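You operate a simulated robot arm through the tools that you are given. There is no shell and no other tool.

Carry out the task below with a simulated robot arm. There is one attempt and no reset: what you move stays moved.

## Task
Try the film wrap stop button on a dry run, then press reset.
Fine: stop while the table turns; carriage back at its mark, power off.

Only the result counts: the job must be done as asked and must still hold three seconds after the hand-in. Knocking over, shifting, dropping, spilling or breaking anything else fails it.

## Robot
A 7-joint arm with a fingered hand, fixed in place. Base frame: the origin is on the floor under the middle of its stand, x ahead of it, y to its left, z up. Lengths are in mm, angles in degrees, forces in N, time in s.
With the tool pointing down near the work surface it reaches from about 140 to 780 mm from the base axis. Its first joint turns from -166.0 to 166.0 degrees. Payload 4.9 kg.
The tool frame sits at the grasp point between the pads (the TCP): z along the fingers, y along the line on which they close. The tips reach 32 mm beyond it. The gripper opens to 192 mm; its body begins 89 mm behind the TCP. The gripper is a hand of 3 fingers: y runs from the thumb to the fingers, the wrist lies at [0, 0, -267] in the tool frame.
Orientation is that of the tool frame in the base frame, as [roll, pitch, yaw] about the fixed x, y, z axes, in that order (R = Rz(yaw) Ry(pitch) Rx(roll)). With the fingers straight down and closing along the base's y, the tool's x points along the base's -x, its y along +y and its z along -z.

## Interface
- The arm moves only by the tool servo_tool. Its argument "moves" is a list of rows, each a list of 2 entries, a list of its own where there are three numbers: the shift along the tool's x, y, z in units of 100 mm (1.0 is 100 mm), then the turn, a rotation vector about the tool's x, y, z in units of 45 degrees (1.0 is 45 degrees). In form: [[[tx, ty, tz], [wx, wy, wz]], ...]. A call has 1 to 20 rows; each row is the pose to reach, as a shift and turn from the pose commanded when the call began, along the tool's axes at that moment. A call with a number of a shift or a turn outside -1 to 1 is refused whole. A row lasts 0.2 s, in which the tool goes at most 50 mm and 8.6 degrees; a call with a longer step from one row to the next is refused whole. Where a pose cannot be reached the arm comes as near as it can. A force on the tool above 40 N (or 10 N above the force at the start of the call, whichever is more), or a blocked arm, ends the call early, and 0.2 s more pass. In this call time passes only in rows, and 0.2 s behind the last. It gives the time, the measured TCP pose, the force on the tool (base axes), the opening and the grip force at its end, in the units of the frame above (readings bear some noise), with the torque about the TCP (base axes, N m) and any sound that the robot's microphone picked up, and new pictures: "pictures" is both (left out), scene, wrist or none.
- Cameras (640 x 400 px; columns grow to the right, rows downward): "scene" is fixed at [385, 649.9, 1532.8]; the picture's right is [-0.97, 0.23, 0.00], its down [0.19, 0.78, -0.59] and it looks along [-0.14, -0.58, -0.81] (base axes); focal length 249 px, centre (320, 200). "wrist" rides on the gripper at [80, -46, -113] in the tool frame; the picture's right is [0.50, 0.87, 0.00], its down [-0.67, 0.39, -0.63] and it looks along [-0.55, 0.32, 0.78] (tool axes); focal length 226 px, centre (320, 200). There is no depth. A picture from a camera that has moved, and an enlarged one, comes with that camera's place and axes in the base frame and with its lens. The place of the scene camera against the robot may be out by one fixed shift of up to 18 mm in any direction.
- move_fingers(finger1, finger2, thumb_bend): sets how far each is bent, from 0 (flat) to 100 (curled in); at 30 the hand is open as for a grip, at 70 the pads meet at the TCP. One left out holds its place. A second passes; each finger stops where it meets its share of the squeeze, and holds until it gets a number again. It is the only way to open and close the hand. It gives what a move gives, with no picture; readings hold the bend of each and the force on the fingers (four entries, about 0 where the hand has none), thumb and palm.
- zoom(camera, box): a new picture of the part [left, top, right, bottom] of that camera's present view, enlarged. The clock stands still meanwhile.
- close_job(): hands the job in; it is judged then, once.

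Nothing tells you positions but the pictures and the camera data. Unless the task says otherwise, let go and move clear before handing in.

The tools are called after ">>>" as name(argument=value, ...) on one line, values as JSON. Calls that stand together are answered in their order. servo_tool: Moves the arm, as the interface text tells. Its arguments: {"type":"object","properties":{"moves":{"type":"array"},"pictures":{"type":"string","enum":["both","scene","wrist","none"]}},"required":["moves"]} The other tools are called the same way: move_fingers (finger1, finger2, thumb_bend) moves the fingers one by one; zoom (camera, box) takes an enlarged picture of a part of a camera's view; close_job () hands the job in.

At the start:

```text
time: 0.0
position: [266.0, 384.5, 1293.7]
tcp_rot: [179.9, 0.0, -179.8]
contact_force: [0.0, -0.9, 0.1]
torque: [-0.02, 0.0, 0.04]
width: 192.1
grip_force: 0.1
shape: jaw
bend: [30.0, 30.0, 30.0]
finger forces: [0.0, 0.0, 0.0, 0.0, 0.0, 0.0]
```

scene: 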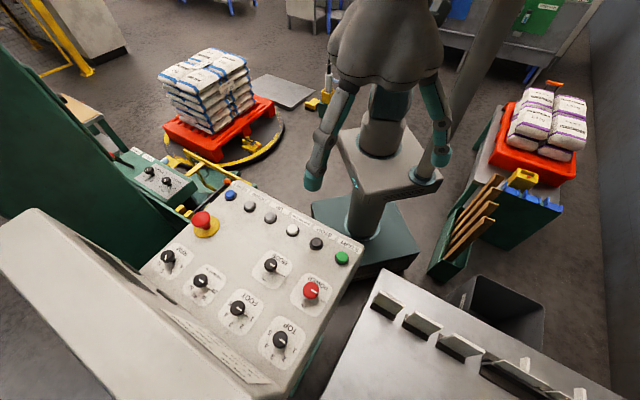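
wrist: 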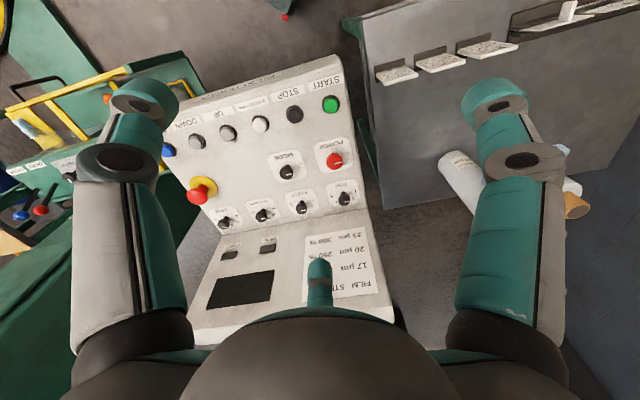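

I see a control panel with coloured buttons, an emergency stop, several knobs, and a pallet turntable behind it. I'll zoom in on the panel first to read the labels and positions.

>>> zoom(camera="scene", box=[140, 170, 380, 320])

>>> zoom(camera="scene", box=[140, 240, 380, 390])

>>> zoom(camera="wrist", box=[150, 50, 390, 200])

>>> zoom(camera="wrist", box=[180, 180, 420, 330])

>>> zoom(camera="scene", box=[80, 30, 340, 200])

```text
2.67 times, centred on (260, 245) of scene
camera zoom: at [385.0, 649.9, 1532.8], right [-0.97, 0.23, 0.0], down [0.19, 0.78, -0.59], along [-0.14, -0.58, -0.81], focal length 664 px, centre (480, 80)
```

zoom: 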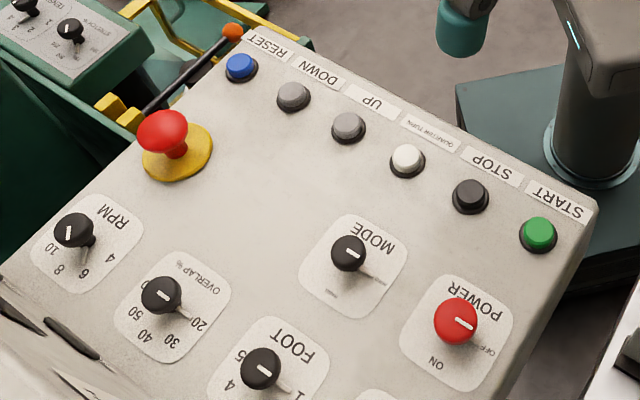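

```text
2.67 times, centred on (260, 315) of scene
camera zoom: at [385.0, 649.9, 1532.8], right [-0.97, 0.23, 0.0], down [0.19, 0.78, -0.59], along [-0.14, -0.58, -0.81], focal length 664 px, centre (480, -107)
```

zoom: 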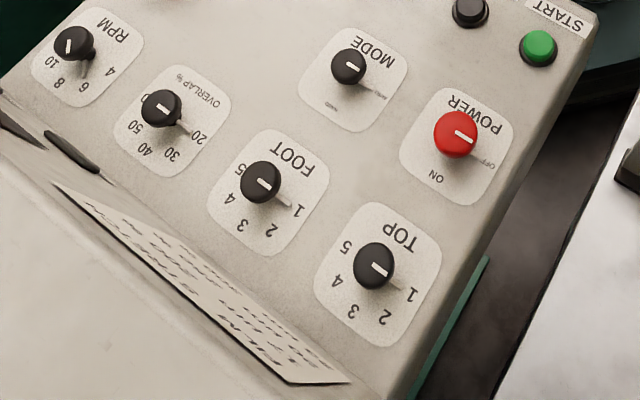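

```text
2.67 times, centred on (270, 125) of wrist
camera zoom: at [186.1, 338.7, 1404.9], right [-0.5, 0.86, 0.0], down [0.67, 0.39, 0.63], along [0.55, 0.32, -0.77], focal length 603 px, centre (453, 400)
```

zoom: 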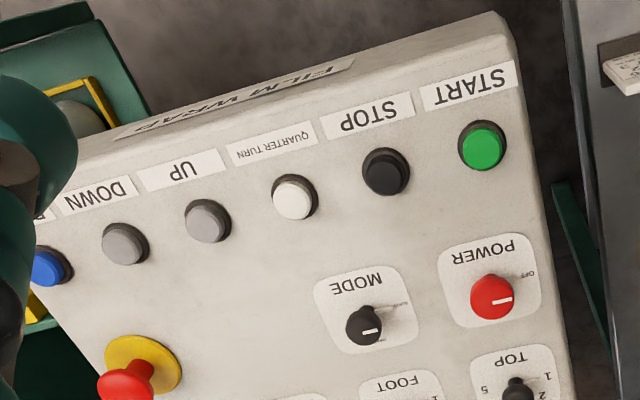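

```text
2.67 times, centred on (300, 255) of wrist
camera zoom: at [186.1, 338.7, 1404.9], right [-0.5, 0.86, 0.0], down [0.67, 0.39, 0.63], along [0.55, 0.32, -0.77], focal length 603 px, centre (373, 53)
```

zoom: 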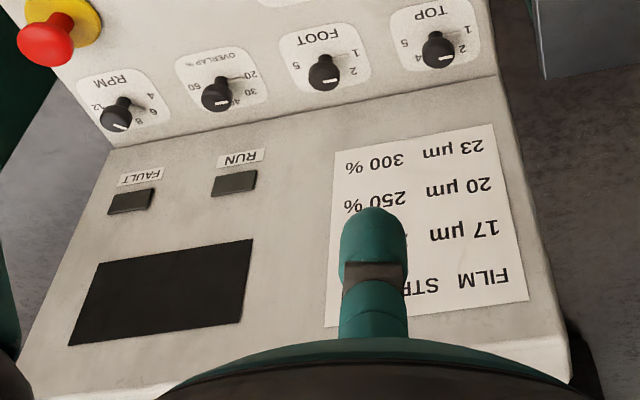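

```text
2.35 times, centred on (210, 115) of scene
camera zoom: at [385.0, 649.9, 1532.8], right [-0.97, 0.23, 0.0], down [0.19, 0.78, -0.59], along [-0.14, -0.58, -0.81], focal length 586 px, centre (579, 400)
```

zoom: 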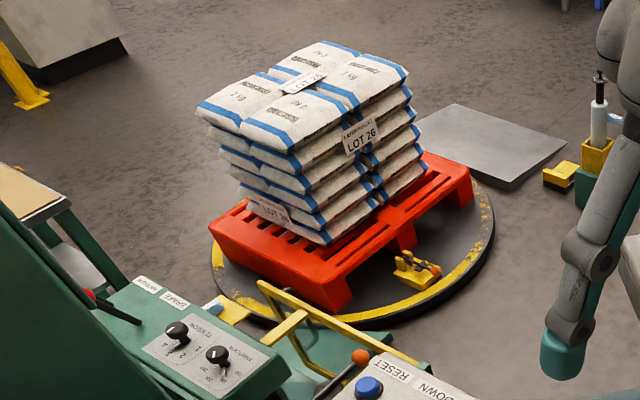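

The console's operator side faces the robot. START, STOP and RESET sit along the front row, with the red POWER knob at OFF and the panel top at about z 950–965. Before moving I'll check the carriage, mast and surroundings.

>>> zoom(camera="scene", box=[60, 130, 240, 242])

>>> zoom(camera="scene", box=[420, 60, 640, 290])

>>> zoom(camera="scene", box=[250, 230, 350, 310])

>>> zoom(camera="wrist", box=[0, 50, 220, 290])

```text
3.56 times, centred on (150, 186) of scene
camera zoom: at [385.0, 649.9, 1532.8], right [-0.97, 0.23, 0.0], down [0.19, 0.78, -0.59], along [-0.14, -0.58, -0.81], focal length 886 px, centre (924, 250)
```

zoom: 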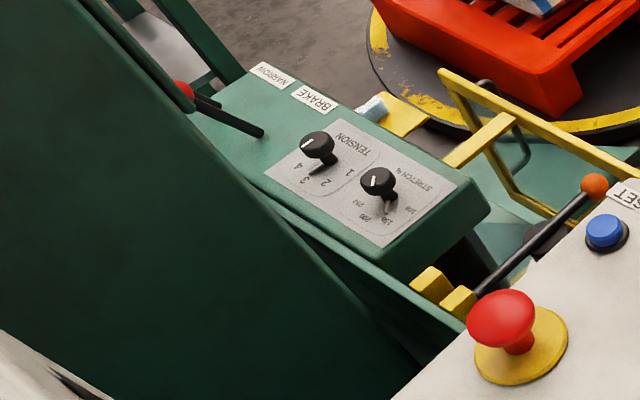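

```text
1.74 times, centred on (530, 175) of scene
camera zoom: at [385.0, 649.9, 1532.8], right [-0.97, 0.23, 0.0], down [0.19, 0.78, -0.59], along [-0.14, -0.58, -0.81], focal length 433 px, centre (-45, 244)
```

zoom: 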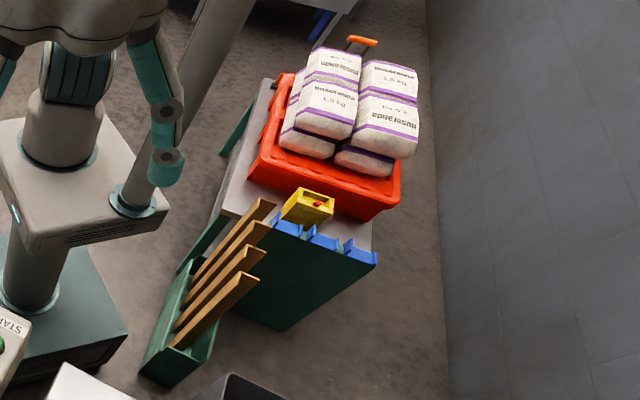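

```text
5.00 times, centred on (300, 270) of scene
camera zoom: at [385.0, 649.9, 1532.8], right [-0.97, 0.23, 0.0], down [0.19, 0.78, -0.59], along [-0.14, -0.58, -0.81], focal length 1245 px, centre (420, -150)
```

zoom: 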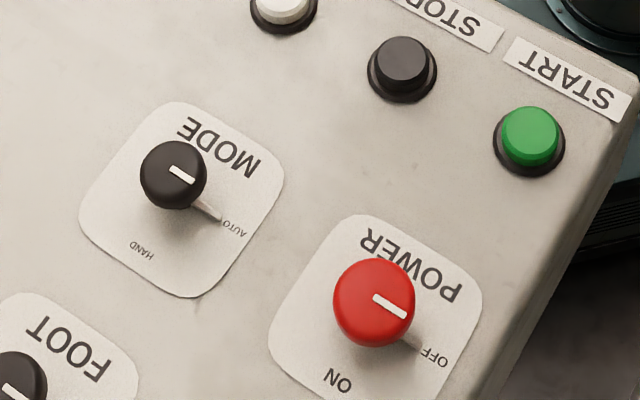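

```text
1.67 times, centred on (110, 170) of wrist
camera zoom: at [186.1, 338.7, 1404.9], right [-0.5, 0.86, 0.0], down [0.67, 0.39, 0.63], along [0.55, 0.32, -0.77], focal length 377 px, centre (670, 250)
```

zoom: 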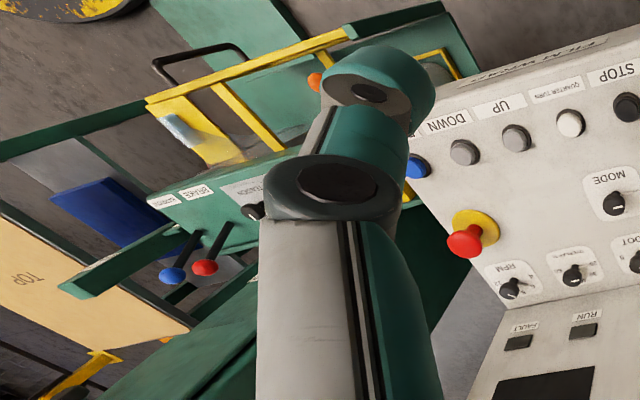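

The E-stop is raised, MODE is on AUTO and POWER is OFF. Next I'll close the fingers while still high in free air to see what tip shape I have for pressing.

>>> move_fingers(finger1=70, finger2=70, thumb_bend=70)

```text
time: 1.0
position: [266.1, 384.5, 1294.4]
tcp_rot: [179.8, 0.1, 180.0]
contact_force: [0.5, 0.2, -0.1]
torque: [0.01, 0.0, 0.02]
width: 3.6
grip_force: 0.1
shape: fingers
bend: [69.0, 69.0, 70.0]
finger forces: [0.0, 0.1, 0.0, 0.0, 0.1, 0.0]
```

>>> zoom(camera="wrist", box=[0, 0, 640, 400])

>>> zoom(camera="scene", box=[260, 0, 500, 150])

```text
1.00 times, centred on (320, 200) of wrist (not enlarged: the box is as wide or as high as the picture)
camera zoom: at [186.1, 338.7, 1404.9], right [-0.5, 0.86, 0.0], down [0.67, 0.39, 0.63], along [0.55, 0.32, -0.77], focal length 226 px, centre (320, 200)
```

zoom: 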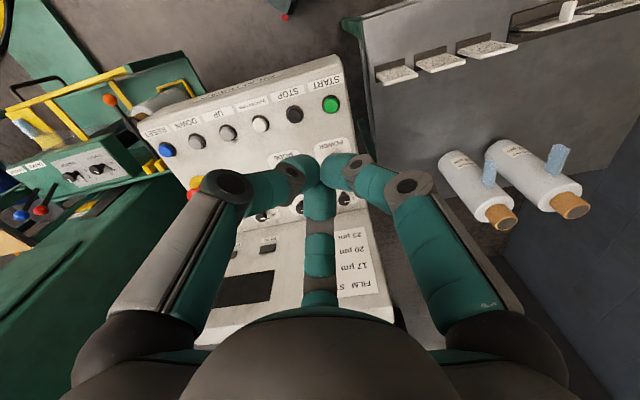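

```text
2.67 times, centred on (380, 75) of scene
camera zoom: at [385.0, 649.9, 1532.8], right [-0.97, 0.23, 0.0], down [0.19, 0.78, -0.59], along [-0.14, -0.58, -0.81], focal length 664 px, centre (160, 533)
```

zoom: 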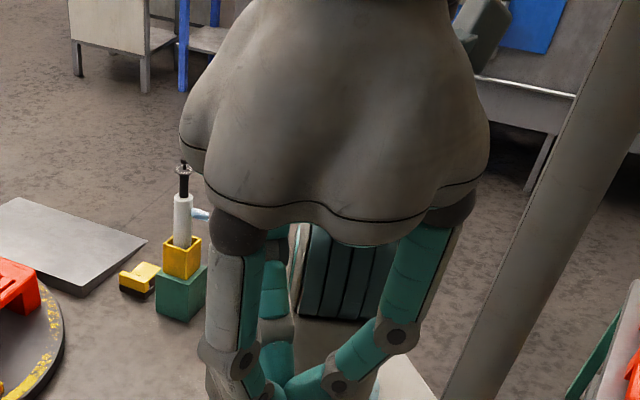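

All three tips bunch together at the TCP, which is bulky. I'll try one finger extended with the other two curled for a slimmer pointer.

>>> move_fingers(finger1=40, finger2=100, thumb_bend=100)

>>> zoom(camera="wrist", box=[0, 0, 640, 400])

>>> zoom(camera="scene", box=[260, 50, 500, 200])

```text
time: 2.0
position: [265.2, 382.7, 1293.5]
tcp_rot: [179.9, 0.0, -179.8]
contact_force: [-0.3, 0.2, 0.5]
torque: [0.02, 0.02, -0.01]
width: 82.9
grip_force: 0.0
shape: fingers
bend: [40.0, 91.0, 100.0]
finger forces: [0.0, 0.1, 0.0, 0.0, 0.0, 0.0]
```

```text
1.00 times, centred on (320, 200) of wrist (not enlarged: the box is as wide or as high as the picture)
camera zoom: at [186.1, 338.7, 1404.9], right [-0.5, 0.86, 0.0], down [0.67, 0.39, 0.63], along [0.55, 0.32, -0.77], focal length 226 px, centre (320, 200)
```

zoom: 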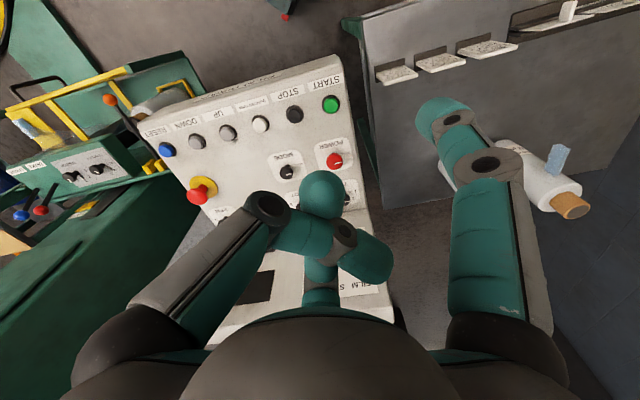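

```text
2.67 times, centred on (380, 125) of scene
camera zoom: at [385.0, 649.9, 1532.8], right [-0.97, 0.23, 0.0], down [0.19, 0.78, -0.59], along [-0.14, -0.58, -0.81], focal length 664 px, centre (160, 400)
```

zoom: 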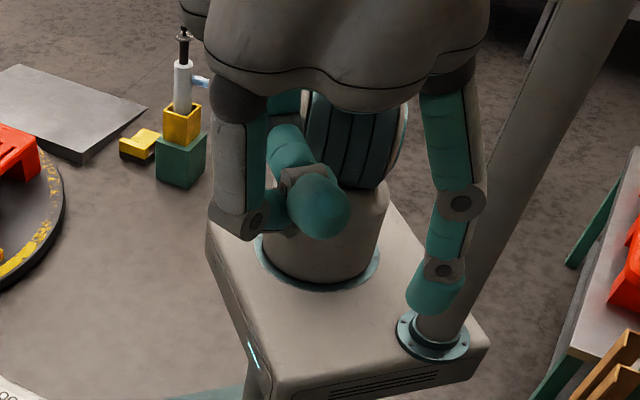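

finger1 is the right-hand one in the wrist view, finger2 the centre one and the thumb the left one. I'll open the hand again for a clear view and move over the panel to refine the button and knob positions.

>>> move_fingers(finger1=30, finger2=30, thumb_bend=30)

>>> servo_tool(moves=[[[-0.1, 0.1, 0.25], [0, 0, 0]], [[-0.2, 0.15, 0.5], [0, 0, 0]], [[-0.3, 0.2, 0.75], [0, 0, 0]], [[-0.4, 0.2, 0.9], [0, 0, 0]], [[-0.4, 0.2, 0.9], [0, 0, 0]]], pictures="both")

```text
time: 3.0
position: [264.4, 383.6, 1294.0]
tcp_rot: [-180.0, 0.0, -179.9]
contact_force: [-0.1, -0.3, 0.4]
torque: [0.0, 0.01, 0.02]
width: 167.7
grip_force: 0.2
shape: fingers
bend: [30.0, 30.0, 30.0]
finger forces: [0.0, 0.0, 0.1, 0.1, 0.0, 0.0]
```

```text
time: 4.2
position: [307.2, 405.1, 1203.6]
tcp_rot: [180.0, 0.0, -179.9]
contact_force: [-0.7, 0.3, 0.8]
torque: [0.01, -0.01, 0.02]
width: 167.9
grip_force: 0.0
shape: fingers
bend: [30.0, 30.0, 30.0]
finger forces: [0.0, 0.0, 0.0, 0.1, 0.0, 0.0]
camera wrist: at [226.6, 358.6, 1314.8], right [-0.5, 0.86, 0.0], down [0.67, 0.39, 0.63], along [0.55, 0.32, -0.77], focal length 226 px, centre (320, 200)
```

scene: 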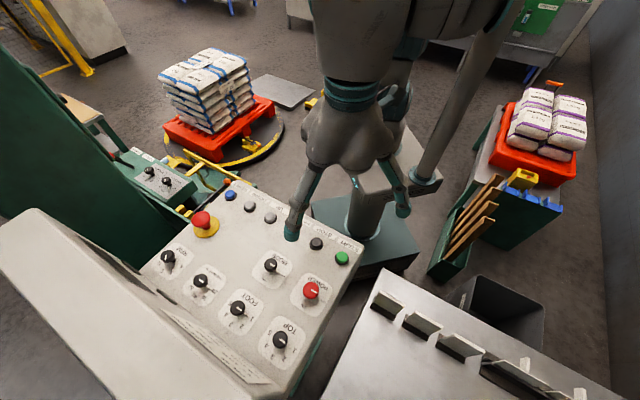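
wrist: 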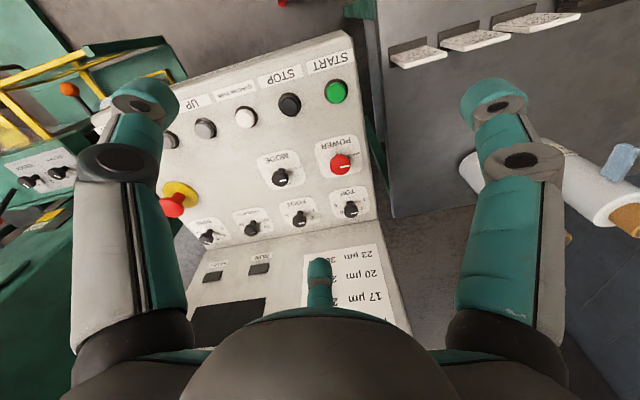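

The motion tracks well. Zooming in on the panel from this second wrist viewpoint lets me triangulate more precisely.

>>> zoom(camera="wrist", box=[250, 50, 394, 140])

>>> zoom(camera="wrist", box=[250, 130, 394, 220])

>>> zoom(camera="scene", box=[80, 120, 240, 220])

```text
4.44 times, centred on (322, 95) of wrist
camera zoom: at [226.6, 358.6, 1314.8], right [-0.5, 0.86, 0.0], down [0.67, 0.39, 0.63], along [0.55, 0.32, -0.77], focal length 1005 px, centre (311, 667)
```

zoom: 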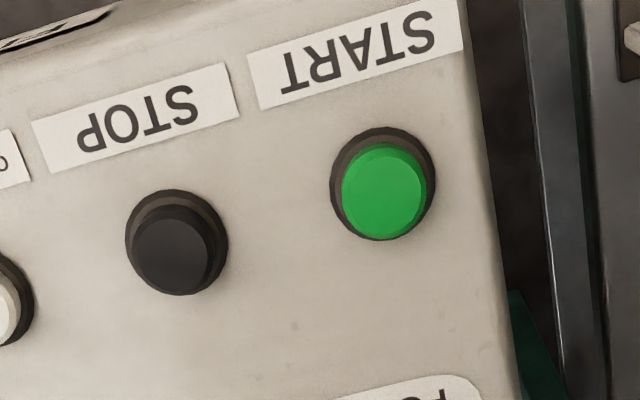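

```text
4.44 times, centred on (322, 175) of wrist
camera zoom: at [226.6, 358.6, 1314.8], right [-0.5, 0.86, 0.0], down [0.67, 0.39, 0.63], along [0.55, 0.32, -0.77], focal length 1005 px, centre (311, 311)
```

zoom: 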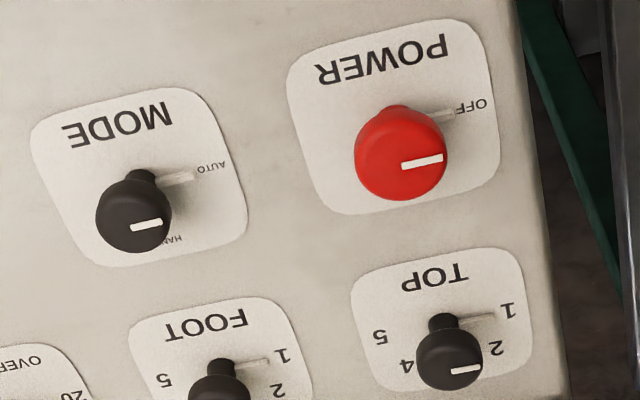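

```text
4.00 times, centred on (160, 170) of scene
camera zoom: at [385.0, 649.9, 1532.8], right [-0.97, 0.23, 0.0], down [0.19, 0.78, -0.59], along [-0.14, -0.58, -0.81], focal length 996 px, centre (960, 320)
```

zoom: 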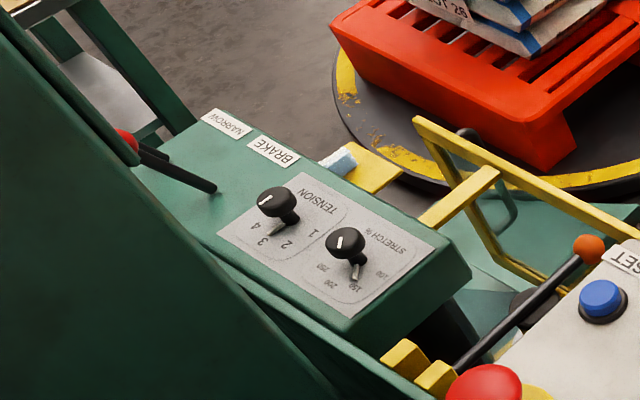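

The knob heads sit on stems above their plates. My height estimate is still rough because the baseline is short, so I'll move sideways over the panel for a wide one.

>>> servo_tool(moves=[[[-0.25, -0.18, 0.12], [0, 0, 0]], [[-0.5, -0.35, 0.25], [0, 0, 0]], [[-0.75, -0.53, 0.38], [0, 0, 0]], [[-1.0, -0.7, 0.5], [0, 0, 0]], [[-1.0, -0.7, 0.5], [0, 0, 0]]], pictures="wrist")

>>> zoom(camera="wrist", box=[340, 20, 500, 120])

>>> zoom(camera="wrist", box=[180, 20, 340, 120])

>>> zoom(camera="wrist", box=[300, 80, 460, 180])

```text
time: 5.4
position: [406.6, 333.2, 1154.1]
tcp_rot: [179.8, -0.1, -179.9]
contact_force: [-0.2, -0.3, 0.2]
torque: [0.02, 0.03, -0.01]
width: 167.7
grip_force: 0.1
shape: fingers
bend: [30.0, 30.0, 30.0]
finger forces: [0.0, 0.0, 0.1, 0.1, 0.0, 0.1]
camera wrist: at [327.2, 287.8, 1265.0], right [-0.5, 0.86, 0.0], down [0.67, 0.39, 0.63], along [0.55, 0.32, -0.77], focal length 226 px, centre (320, 200)
```

wrist: 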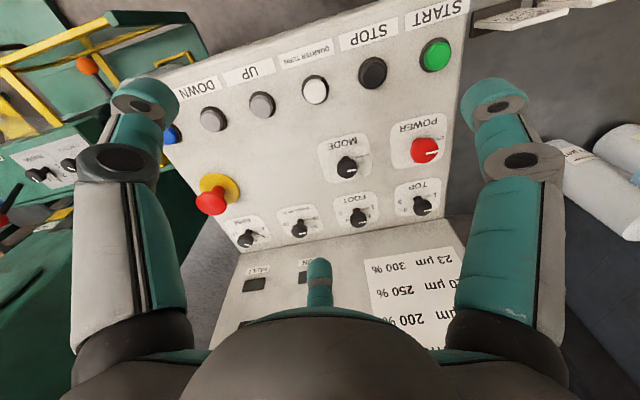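

```text
4.00 times, centred on (420, 70) of wrist
camera zoom: at [327.2, 287.8, 1265.0], right [-0.5, 0.86, 0.0], down [0.67, 0.39, 0.63], along [0.55, 0.32, -0.77], focal length 904 px, centre (-80, 720)
```

zoom: 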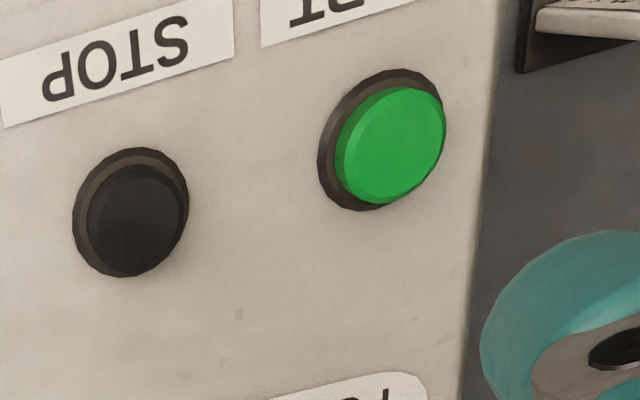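

```text
4.00 times, centred on (260, 70) of wrist
camera zoom: at [327.2, 287.8, 1265.0], right [-0.5, 0.86, 0.0], down [0.67, 0.39, 0.63], along [0.55, 0.32, -0.77], focal length 904 px, centre (560, 720)
```

zoom: 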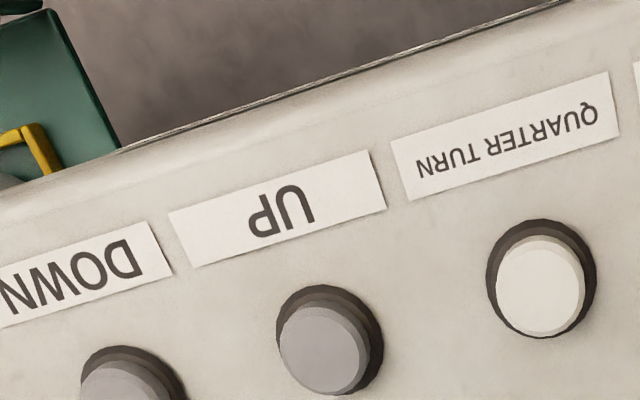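

```text
4.00 times, centred on (380, 130) of wrist
camera zoom: at [327.2, 287.8, 1265.0], right [-0.5, 0.86, 0.0], down [0.67, 0.39, 0.63], along [0.55, 0.32, -0.77], focal length 904 px, centre (80, 480)
```

zoom: 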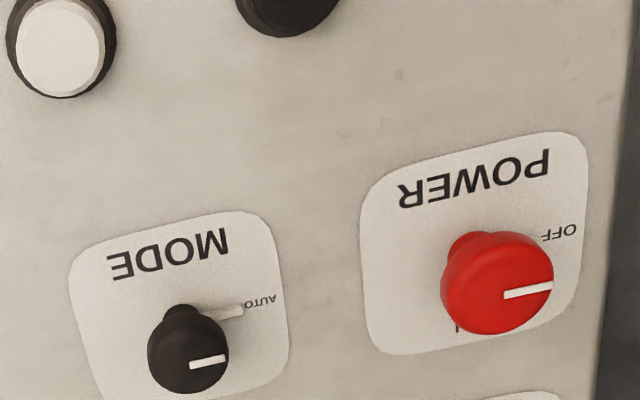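

From this I take the panel surface to be level at z≈951. START is at about (290,423,959), STOP at (341,370,961), and the POWER knob top at (381,487,976). Now I'll check the fingertip geometry with the hand partly closed, as it will be around the knob.

>>> move_fingers(finger1=55, finger2=55, thumb_bend=55)

>>> zoom(camera="wrist", box=[160, 60, 544, 300])

>>> zoom(camera="scene", box=[180, 100, 420, 250])

```text
time: 6.4
position: [407.2, 334.6, 1153.2]
tcp_rot: [180.0, -0.1, -179.9]
contact_force: [0.7, -0.4, 1.7]
torque: [-0.05, 0.0, -0.02]
width: 63.5
grip_force: 0.0
shape: fingers
bend: [55.0, 55.0, 55.0]
finger forces: [0.0, 0.1, 0.1, 0.0, 0.1, 0.0]
```

```text
1.67 times, centred on (352, 180) of wrist
camera zoom: at [326.9, 288.0, 1264.9], right [-0.5, 0.86, 0.0], down [0.67, 0.39, 0.63], along [0.55, 0.32, -0.77], focal length 377 px, centre (267, 233)
```

zoom: 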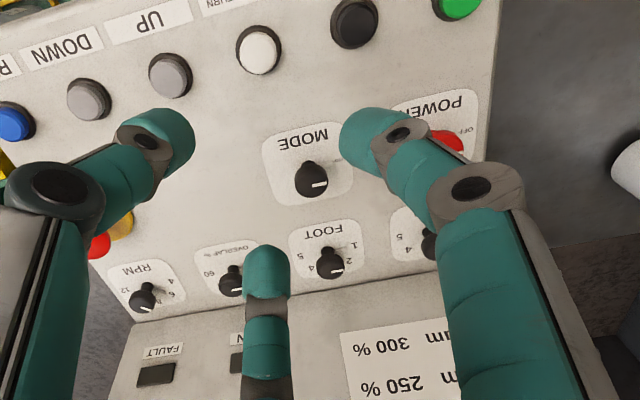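

```text
2.67 times, centred on (300, 175) of scene
camera zoom: at [385.0, 649.9, 1532.8], right [-0.97, 0.23, 0.0], down [0.19, 0.78, -0.59], along [-0.14, -0.58, -0.81], focal length 664 px, centre (373, 267)
```

zoom: 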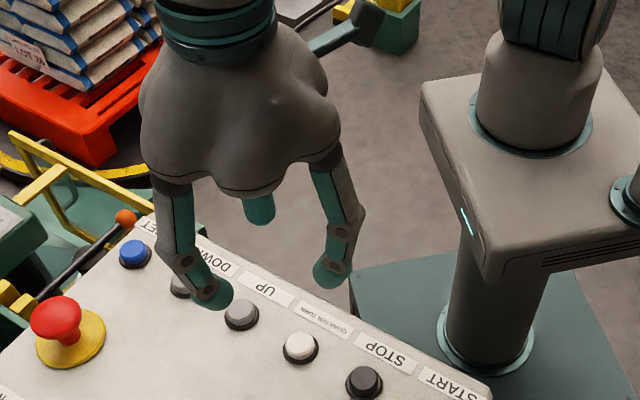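

At bend 55 the tips sit at about 45 mm radius and 46 mm beyond the TCP, which should clear the 35 mm POWER knob. I'll move over the knob and pre-turn the hand -45° so that the +90° twist from OFF to ON is centred.

>>> servo_tool(moves=[[[0.04, 0.17, 0.05], [0, 0, -0.17]], [[0.09, 0.34, 0.1], [0, 0, -0.34]], [[0.13, 0.5, 0.15], [0, 0, -0.5]], [[0.18, 0.67, 0.2], [0, 0, -0.67]], [[0.22, 0.84, 0.25], [0, 0, -0.84]], [[0.264, 1.0, 0.3], [0, 0, -1.0]], [[0.264, 1.0, 0.3], [0, 0, -1.0]]], pictures="wrist")

```text
time: 8.0
position: [379.0, 435.1, 1123.8]
tcp_rot: [179.8, 0.0, -134.8]
contact_force: [1.1, 0.1, -0.2]
torque: [0.0, -0.04, -0.03]
width: 63.4
grip_force: 0.1
shape: fingers
bend: [55.0, 55.0, 55.0]
finger forces: [0.1, 0.0, 0.0, 0.0, 0.0, 0.0]
camera wrist: at [355.9, 346.4, 1235.4], right [-0.97, 0.26, 0.0], down [0.2, 0.75, 0.63], along [0.16, 0.61, -0.77], focal length 226 px, centre (320, 200)
```

wrist: 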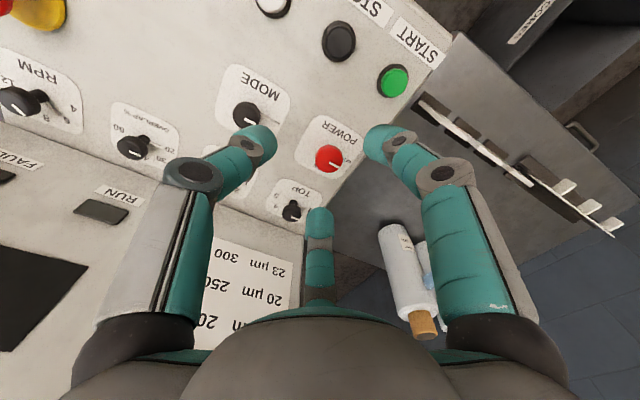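

The knob is now between the fingers in the wrist view. I'll centre over it at z 1040, which leaves the tips about 18 mm above the knob top, and check the alignment.

>>> servo_tool(moves=[[[-0.13, 0.12, 0.2], [0, 0, 0]], [[-0.26, 0.25, 0.42], [0, 0, 0]], [[-0.38, 0.366, 0.64], [0, 0, 0]], [[-0.38, 0.366, 0.84], [0, 0, 0]], [[-0.38, 0.366, 0.84], [0, 0, 0]]], pictures="both")

>>> zoom(camera="wrist", box=[200, 80, 456, 240])

>>> zoom(camera="scene", box=[230, 220, 390, 320])

```text
time: 9.2
position: [380.6, 486.3, 1038.8]
tcp_rot: [179.9, 0.1, -134.8]
contact_force: [0.8, -0.2, 0.5]
torque: [-0.02, 0.01, 0.02]
width: 63.4
grip_force: 0.2
shape: fingers
bend: [55.0, 55.0, 55.0]
finger forces: [0.1, 0.1, 0.1, 0.0, 0.1, 0.0]
camera wrist: at [356.8, 399.5, 1150.6], right [-0.97, 0.26, 0.0], down [0.2, 0.75, 0.63], along [0.16, 0.61, -0.77], focal length 226 px, centre (320, 200)
```

scene: 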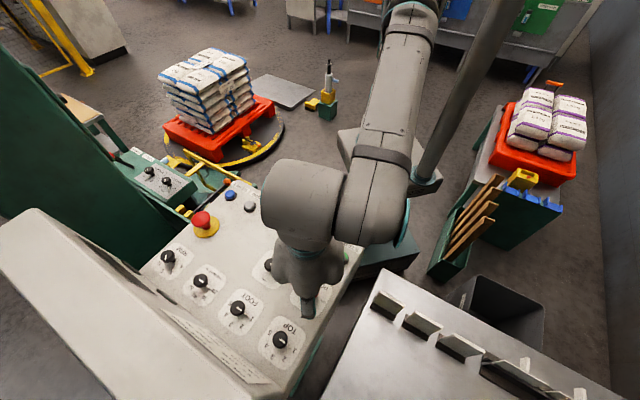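
wrist: 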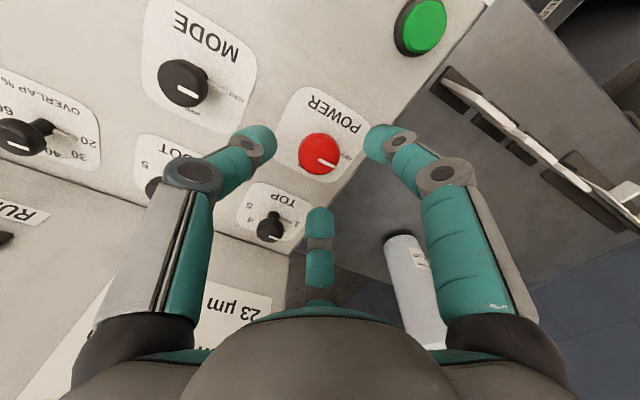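

```text
2.50 times, centred on (328, 160) of wrist
camera zoom: at [356.8, 399.5, 1150.6], right [-0.97, 0.26, 0.0], down [0.2, 0.75, 0.63], along [0.16, 0.61, -0.77], focal length 565 px, centre (300, 300)
```

zoom: 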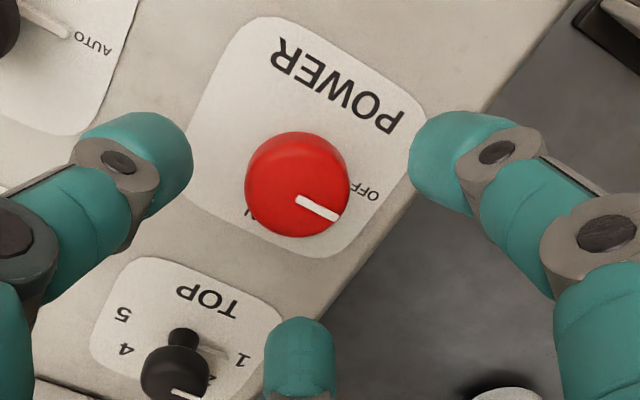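

```text
4.00 times, centred on (310, 270) of scene
camera zoom: at [385.0, 649.9, 1532.8], right [-0.97, 0.23, 0.0], down [0.19, 0.78, -0.59], along [-0.14, -0.58, -0.81], focal length 996 px, centre (360, -80)
```

zoom: 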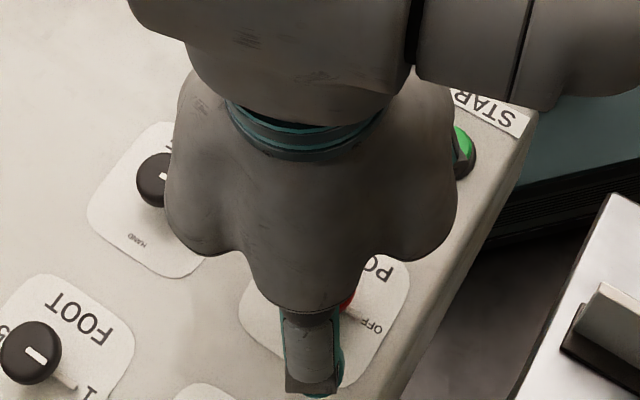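

The knob centre checks out at (381,487). I'll lower around it in small steps so that the tips end up just above the panel plate.

>>> servo_tool(moves=[[[0, 0.0, 0.1], [0, 0, 0]], [[0, 0, 0.2], [0, 0, 0]], [[0, 0, 0.28], [0, 0, 0]], [[0, 0, 0.34], [0, 0, 0]], [[0, 0, 0.34], [0, 0, 0]]], pictures="wrist")

>>> zoom(camera="wrist", box=[200, 60, 456, 220])

```text
time: 10.4
position: [379.6, 487.1, 1005.0]
tcp_rot: [179.9, 0.2, -134.9]
contact_force: [0.1, -0.8, -0.6]
torque: [0.02, 0.02, -0.02]
width: 63.3
grip_force: 0.0
shape: fingers
bend: [55.0, 55.0, 55.0]
finger forces: [0.0, 0.0, 0.1, 0.1, 0.0, 0.0]
camera wrist: at [356.4, 399.4, 1116.9], right [-0.97, 0.26, 0.0], down [0.2, 0.75, 0.63], along [0.16, 0.61, -0.77], focal length 226 px, centre (320, 200)
```

wrist: 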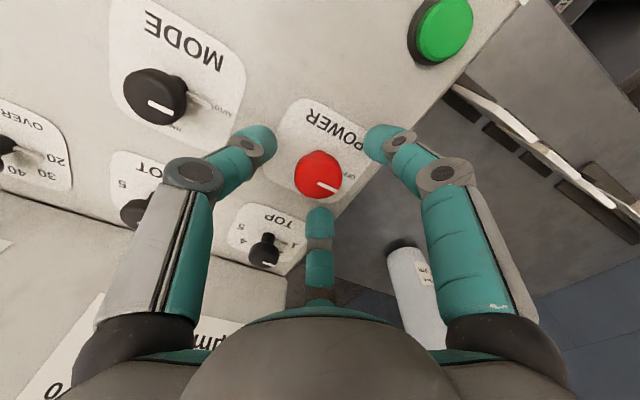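

```text
2.50 times, centred on (328, 140) of wrist
camera zoom: at [356.4, 399.4, 1116.9], right [-0.97, 0.26, 0.0], down [0.2, 0.75, 0.63], along [0.16, 0.61, -0.77], focal length 565 px, centre (300, 350)
```

zoom: 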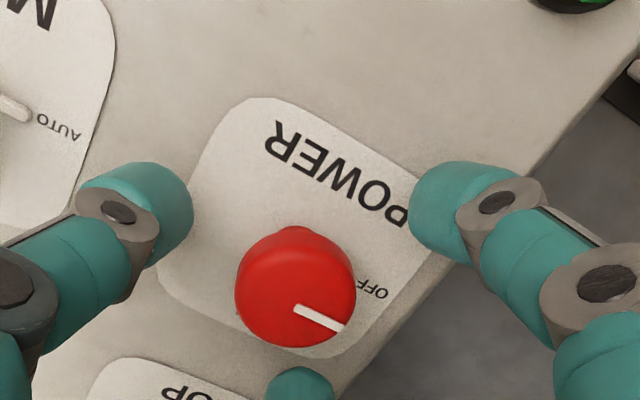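

The fingers surround the knob with no contact so far. I'll go down 3 mm more, then close gently.

>>> servo_tool(moves=[[[0, 0.0, 0.03], [0, 0, 0]], [[0, 0, 0.03], [0, 0, 0]]], pictures="none")

>>> move_fingers(finger1=62, finger2=62, thumb_bend=62)

>>> zoom(camera="wrist", box=[200, 60, 456, 220])

```text
time: 11.0
position: [380.3, 487.3, 1001.9]
tcp_rot: [180.0, 0.1, -134.9]
contact_force: [0.3, -0.4, -0.2]
torque: [-0.03, -0.05, 0.01]
width: 63.6
grip_force: 0.1
shape: fingers
bend: [55.0, 55.0, 55.0]
finger forces: [0.1, 0.1, 0.0, 0.0, 0.0, 0.1]
```

```text
time: 12.0
position: [380.1, 487.3, 1003.4]
tcp_rot: [180.0, 0.2, -134.9]
contact_force: [0.2, 0.0, -0.6]
torque: [0.05, -0.01, -0.01]
width: 34.1
grip_force: 0.0
shape: fingers
bend: [62.0, 62.0, 62.0]
finger forces: [0.0, 0.0, 0.0, 0.0, 0.0, 0.0]
```

```text
2.50 times, centred on (328, 140) of wrist
camera zoom: at [356.7, 399.6, 1114.0], right [-0.97, 0.26, 0.0], down [0.2, 0.75, 0.63], along [0.16, 0.61, -0.77], focal length 565 px, centre (300, 350)
```

zoom: 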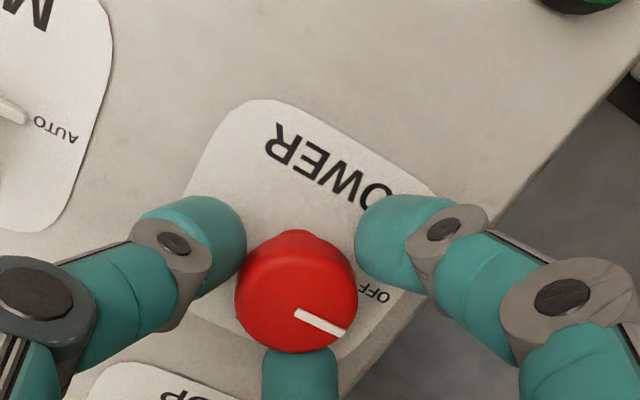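

The fingers are nearly touching the knob. I'll close further so they stop on it.

>>> move_fingers(finger1=68, finger2=68, thumb_bend=68)

>>> zoom(camera="wrist", box=[200, 60, 456, 220])

```text
time: 13.0
position: [380.1, 486.5, 1002.6]
tcp_rot: [180.0, 0.1, -134.9]
contact_force: [3.0, -3.1, 0.7]
torque: [-0.12, -0.12, -0.01]
width: 27.7
grip_force: 9.9
shape: fingers
bend: [64.0, 63.0, 64.0]
finger forces: [4.8, 5.8, 0.0, 0.1, 9.5, 0.0]
```

```text
2.50 times, centred on (328, 140) of wrist
camera zoom: at [356.9, 399.4, 1114.1], right [-0.97, 0.26, 0.0], down [0.2, 0.75, 0.63], along [0.16, 0.61, -0.77], focal length 565 px, centre (300, 350)
```

zoom: 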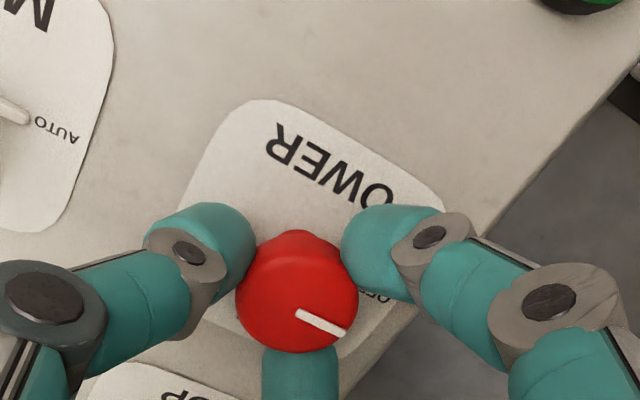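

All three fingers have a balanced hold on the knob, about 10 N in total. I'll twist +45° about the tool axis (clockwise from above) toward ON.

>>> servo_tool(moves=[[[0, 0, 0], [0, 0, 0.15]], [[0, 0, 0], [0, 0, 0.3]], [[0, 0, 0], [0, 0, 0.45]], [[0, 0, 0], [0, 0, 0.6]], [[0, 0, 0], [0, 0, 0.75]], [[0, 0, 0], [0, 0, 0.9]], [[0, 0, 0], [0, 0, 1.0]], [[0, 0, 0], [0, 0, 1.0]]], pictures="wrist")

>>> zoom(camera="wrist", box=[200, 60, 456, 220])

```text
time: 14.8
position: [380.0, 486.4, 1002.9]
tcp_rot: [179.9, 0.1, -179.9]
contact_force: [3.7, -0.3, 0.9]
torque: [-0.02, -0.13, 0.02]
width: 27.6
grip_force: 9.9
shape: fingers
bend: [64.0, 63.0, 64.0]
finger forces: [4.9, 7.7, 0.0, 0.1, 7.1, 0.0]
camera wrist: at [300.6, 442.3, 1114.2], right [-0.5, 0.87, 0.0], down [0.67, 0.39, 0.63], along [0.55, 0.32, -0.77], focal length 226 px, centre (320, 200)
```

wrist: 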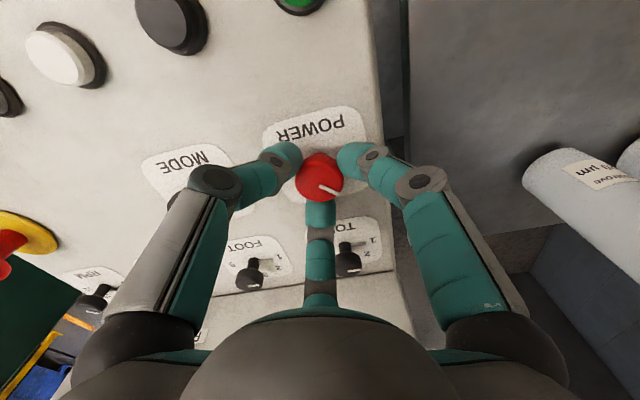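

```text
2.50 times, centred on (328, 140) of wrist
camera zoom: at [300.6, 442.3, 1114.2], right [-0.5, 0.87, 0.0], down [0.67, 0.39, 0.63], along [0.55, 0.32, -0.77], focal length 565 px, centre (300, 350)
```

zoom: 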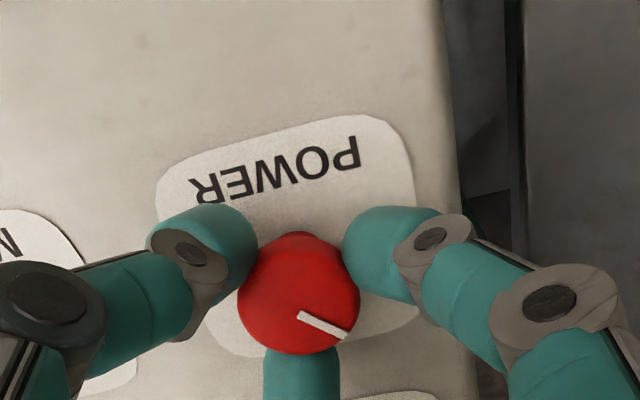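

The knob turned with the hand. I'll continue another +45°.

>>> servo_tool(moves=[[[0, 0, 0], [0, 0, 0.15]], [[0, 0, 0], [0, 0, 0.3]], [[0, 0, 0], [0, 0, 0.45]], [[0, 0, 0], [0, 0, 0.6]], [[0, 0, 0], [0, 0, 0.75]], [[0, 0, 0], [0, 0, 0.9]], [[0, 0, 0], [0, 0, 1.0]], [[0, 0, 0], [0, 0, 1.0]]], pictures="wrist")

>>> zoom(camera="wrist", box=[200, 60, 456, 220])

```text
time: 16.6
position: [380.5, 488.5, 1003.2]
tcp_rot: [179.8, 0.0, 135.1]
contact_force: [1.3, 1.4, 0.9]
torque: [0.06, -0.04, -0.01]
width: 27.4
grip_force: 10.2
shape: fingers
bend: [64.0, 63.0, 65.0]
finger forces: [7.1, 6.4, 0.0, 0.0, 6.4, 0.0]
camera wrist: at [291.5, 512.1, 1114.3], right [0.26, 0.97, 0.0], down [0.75, -0.2, 0.63], along [0.61, -0.16, -0.78], focal length 226 px, centre (320, 200)
```

wrist: 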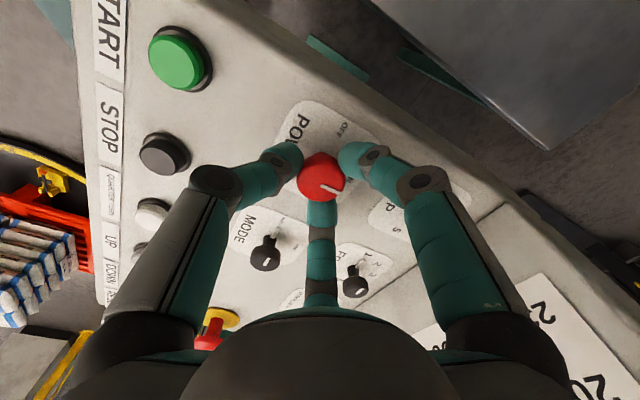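

```text
2.50 times, centred on (328, 140) of wrist
camera zoom: at [291.5, 512.1, 1114.3], right [0.26, 0.97, 0.0], down [0.75, -0.2, 0.63], along [0.61, -0.16, -0.78], focal length 565 px, centre (300, 350)
```

zoom: 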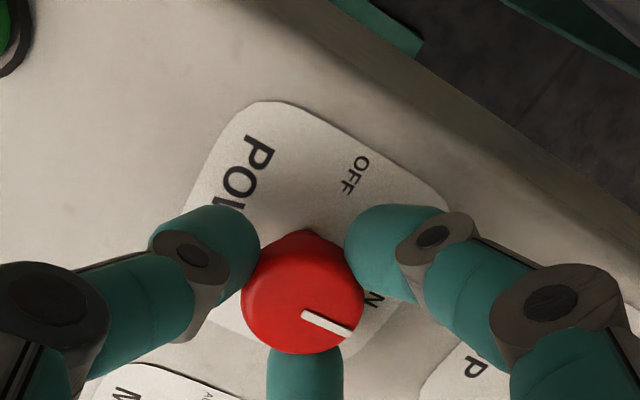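

The pointer now sits against the ON label exactly as it did against OFF before. I'll open the fingers, lift clear and check.

>>> move_fingers(finger1=55, finger2=55, thumb_bend=55)

>>> servo_tool(moves=[[[0, 0, -0.1], [0, 0, 0]], [[0, 0, -0.25], [0, 0, 0]], [[0, 0, -0.45], [0, 0, 0]], [[0, 0, -0.7], [0, 0, 0]], [[0, 0, -0.7], [0, 0, 0]]], pictures="both")

>>> zoom(camera="wrist", box=[200, 80, 456, 240])

```text
time: 17.6
position: [380.7, 488.0, 1003.2]
tcp_rot: [180.0, -0.1, 135.1]
contact_force: [0.5, 1.1, 0.1]
torque: [-0.03, -0.02, -0.02]
width: 62.4
grip_force: 0.2
shape: fingers
bend: [55.0, 55.0, 55.0]
finger forces: [0.0, 0.0, 0.0, 0.1, 0.0, 0.1]
```

```text
time: 18.8
position: [379.2, 487.1, 1073.0]
tcp_rot: [179.9, -0.1, 135.1]
contact_force: [0.7, -0.2, 0.0]
torque: [0.01, 0.01, 0.02]
width: 62.7
grip_force: 0.1
shape: fingers
bend: [55.0, 55.0, 55.0]
finger forces: [0.0, 0.1, 0.0, 0.0, 0.0, 0.1]
camera wrist: at [290.7, 511.7, 1184.6], right [0.26, 0.97, 0.0], down [0.75, -0.2, 0.63], along [0.61, -0.16, -0.78], focal length 226 px, centre (320, 200)
```

scene: 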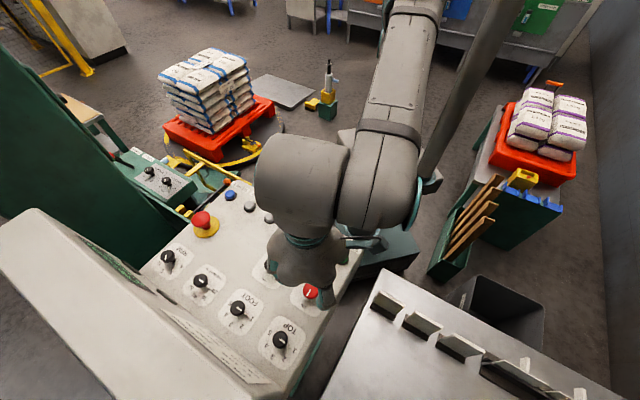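
wrist: 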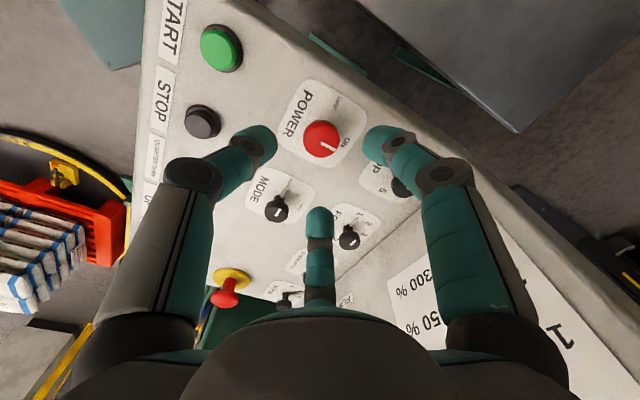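

```text
2.50 times, centred on (328, 160) of wrist
camera zoom: at [290.7, 511.7, 1184.6], right [0.26, 0.97, 0.0], down [0.75, -0.2, 0.63], along [0.61, -0.16, -0.78], focal length 565 px, centre (300, 300)
```

zoom: 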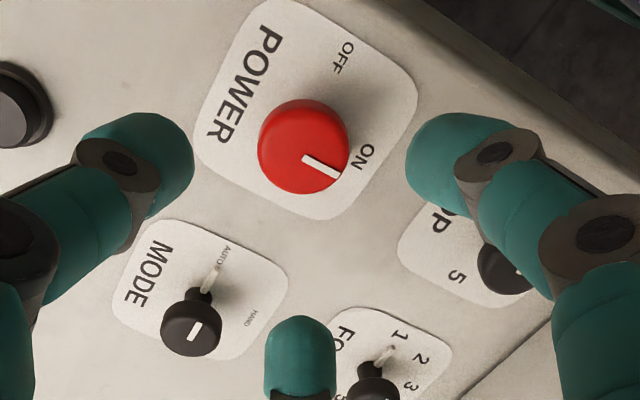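

POWER is now ON and the knob stayed put. Next I'll close the fingers into a bunch for pressing, turn the hand back to the neutral yaw and move over START.

>>> move_fingers(finger1=70, finger2=70, thumb_bend=70)

>>> servo_tool(moves=[[[0.02, -0.15, 0], [0, 0, -0.15]], [[0.05, -0.3, 0], [0, 0, -0.3]], [[0.08, -0.45, 0], [0, 0, -0.45]], [[0.11, -0.6, 0], [0, 0, -0.6]], [[0.13, -0.75, 0], [0, 0, -0.75]], [[0.15, -0.9, 0], [0, 0, -0.9]], [[0.163, -0.95, 0], [0, 0, -1.0]], [[0.163, -0.95, 0], [0, 0, -1.0]]], pictures="both")

>>> zoom(camera="wrist", box=[200, 60, 456, 220])

```text
time: 19.8
position: [380.2, 486.6, 1073.1]
tcp_rot: [179.8, -0.1, 135.1]
contact_force: [0.5, -0.9, -0.7]
torque: [-0.02, -0.02, 0.01]
width: 3.3
grip_force: 0.0
shape: fingers
bend: [69.0, 69.0, 70.0]
finger forces: [0.0, 0.0, 0.0, 0.0, 0.0, 0.0]
```

```text
time: 21.6
position: [302.2, 432.6, 1072.2]
tcp_rot: [179.8, 0.0, -179.7]
contact_force: [-0.3, 0.0, 0.0]
torque: [0.01, -0.02, 0.04]
width: 3.5
grip_force: 0.0
shape: fingers
bend: [69.0, 69.0, 70.0]
finger forces: [0.0, 0.1, 0.0, 0.0, 0.1, 0.0]
camera wrist: at [221.9, 386.1, 1184.1], right [-0.5, 0.86, 0.0], down [0.67, 0.39, 0.63], along [0.55, 0.32, -0.77], focal length 226 px, centre (320, 200)
```

scene: 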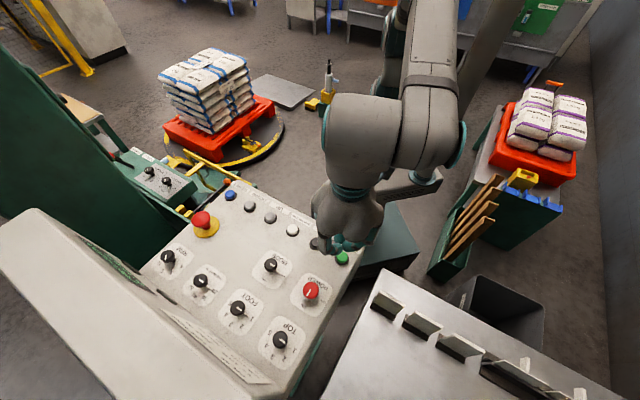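
wrist: 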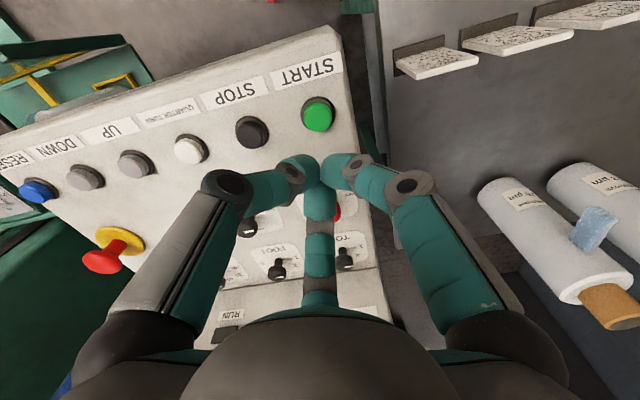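

```text
2.50 times, centred on (328, 140) of wrist
camera zoom: at [221.9, 386.1, 1184.1], right [-0.5, 0.86, 0.0], down [0.67, 0.39, 0.63], along [0.55, 0.32, -0.77], focal length 565 px, centre (300, 350)
```

zoom: 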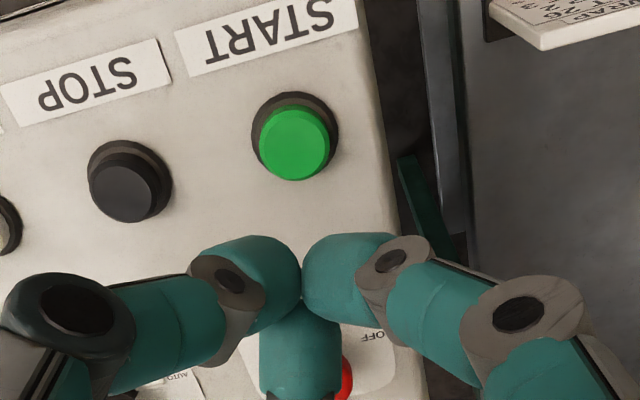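

START is confirmed at about (290,423). I'll align over it and come down with small steps at the end to press.

>>> servo_tool(moves=[[[0.06, -0.04, 0.25], [0, 0, 0]], [[0.119, -0.088, 0.5], [0, 0, 0]], [[0.119, -0.088, 0.65], [0, 0, 0]], [[0.119, -0.088, 0.72], [0, 0, 0]], [[0.119, -0.088, 0.76], [0, 0, 0]]], pictures="wrist")

>>> zoom(camera="wrist", box=[200, 60, 456, 220])

```text
time: 22.8
position: [290.2, 423.9, 995.5]
tcp_rot: [179.9, 0.0, -179.9]
contact_force: [-1.0, -0.2, 2.1]
torque: [-0.02, 0.03, 0.01]
width: 3.5
grip_force: 0.5
shape: fingers
bend: [70.0, 70.0, 70.0]
finger forces: [1.6, 0.1, 0.0, 0.1, 0.0, 0.0]
camera wrist: at [210.1, 377.8, 1107.6], right [-0.5, 0.86, 0.0], down [0.67, 0.39, 0.63], along [0.55, 0.32, -0.77], focal length 226 px, centre (320, 200)
```

wrist: 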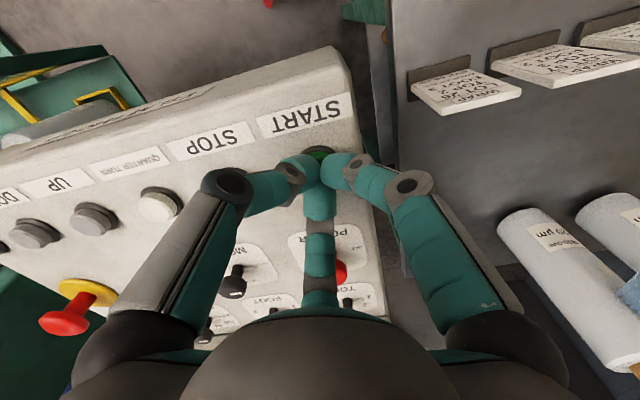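

```text
2.50 times, centred on (328, 140) of wrist
camera zoom: at [210.1, 377.8, 1107.6], right [-0.5, 0.86, 0.0], down [0.67, 0.39, 0.63], along [0.55, 0.32, -0.77], focal length 565 px, centre (300, 350)
```

zoom: 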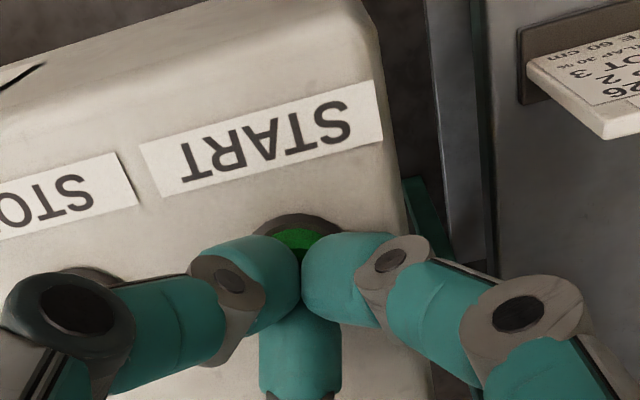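

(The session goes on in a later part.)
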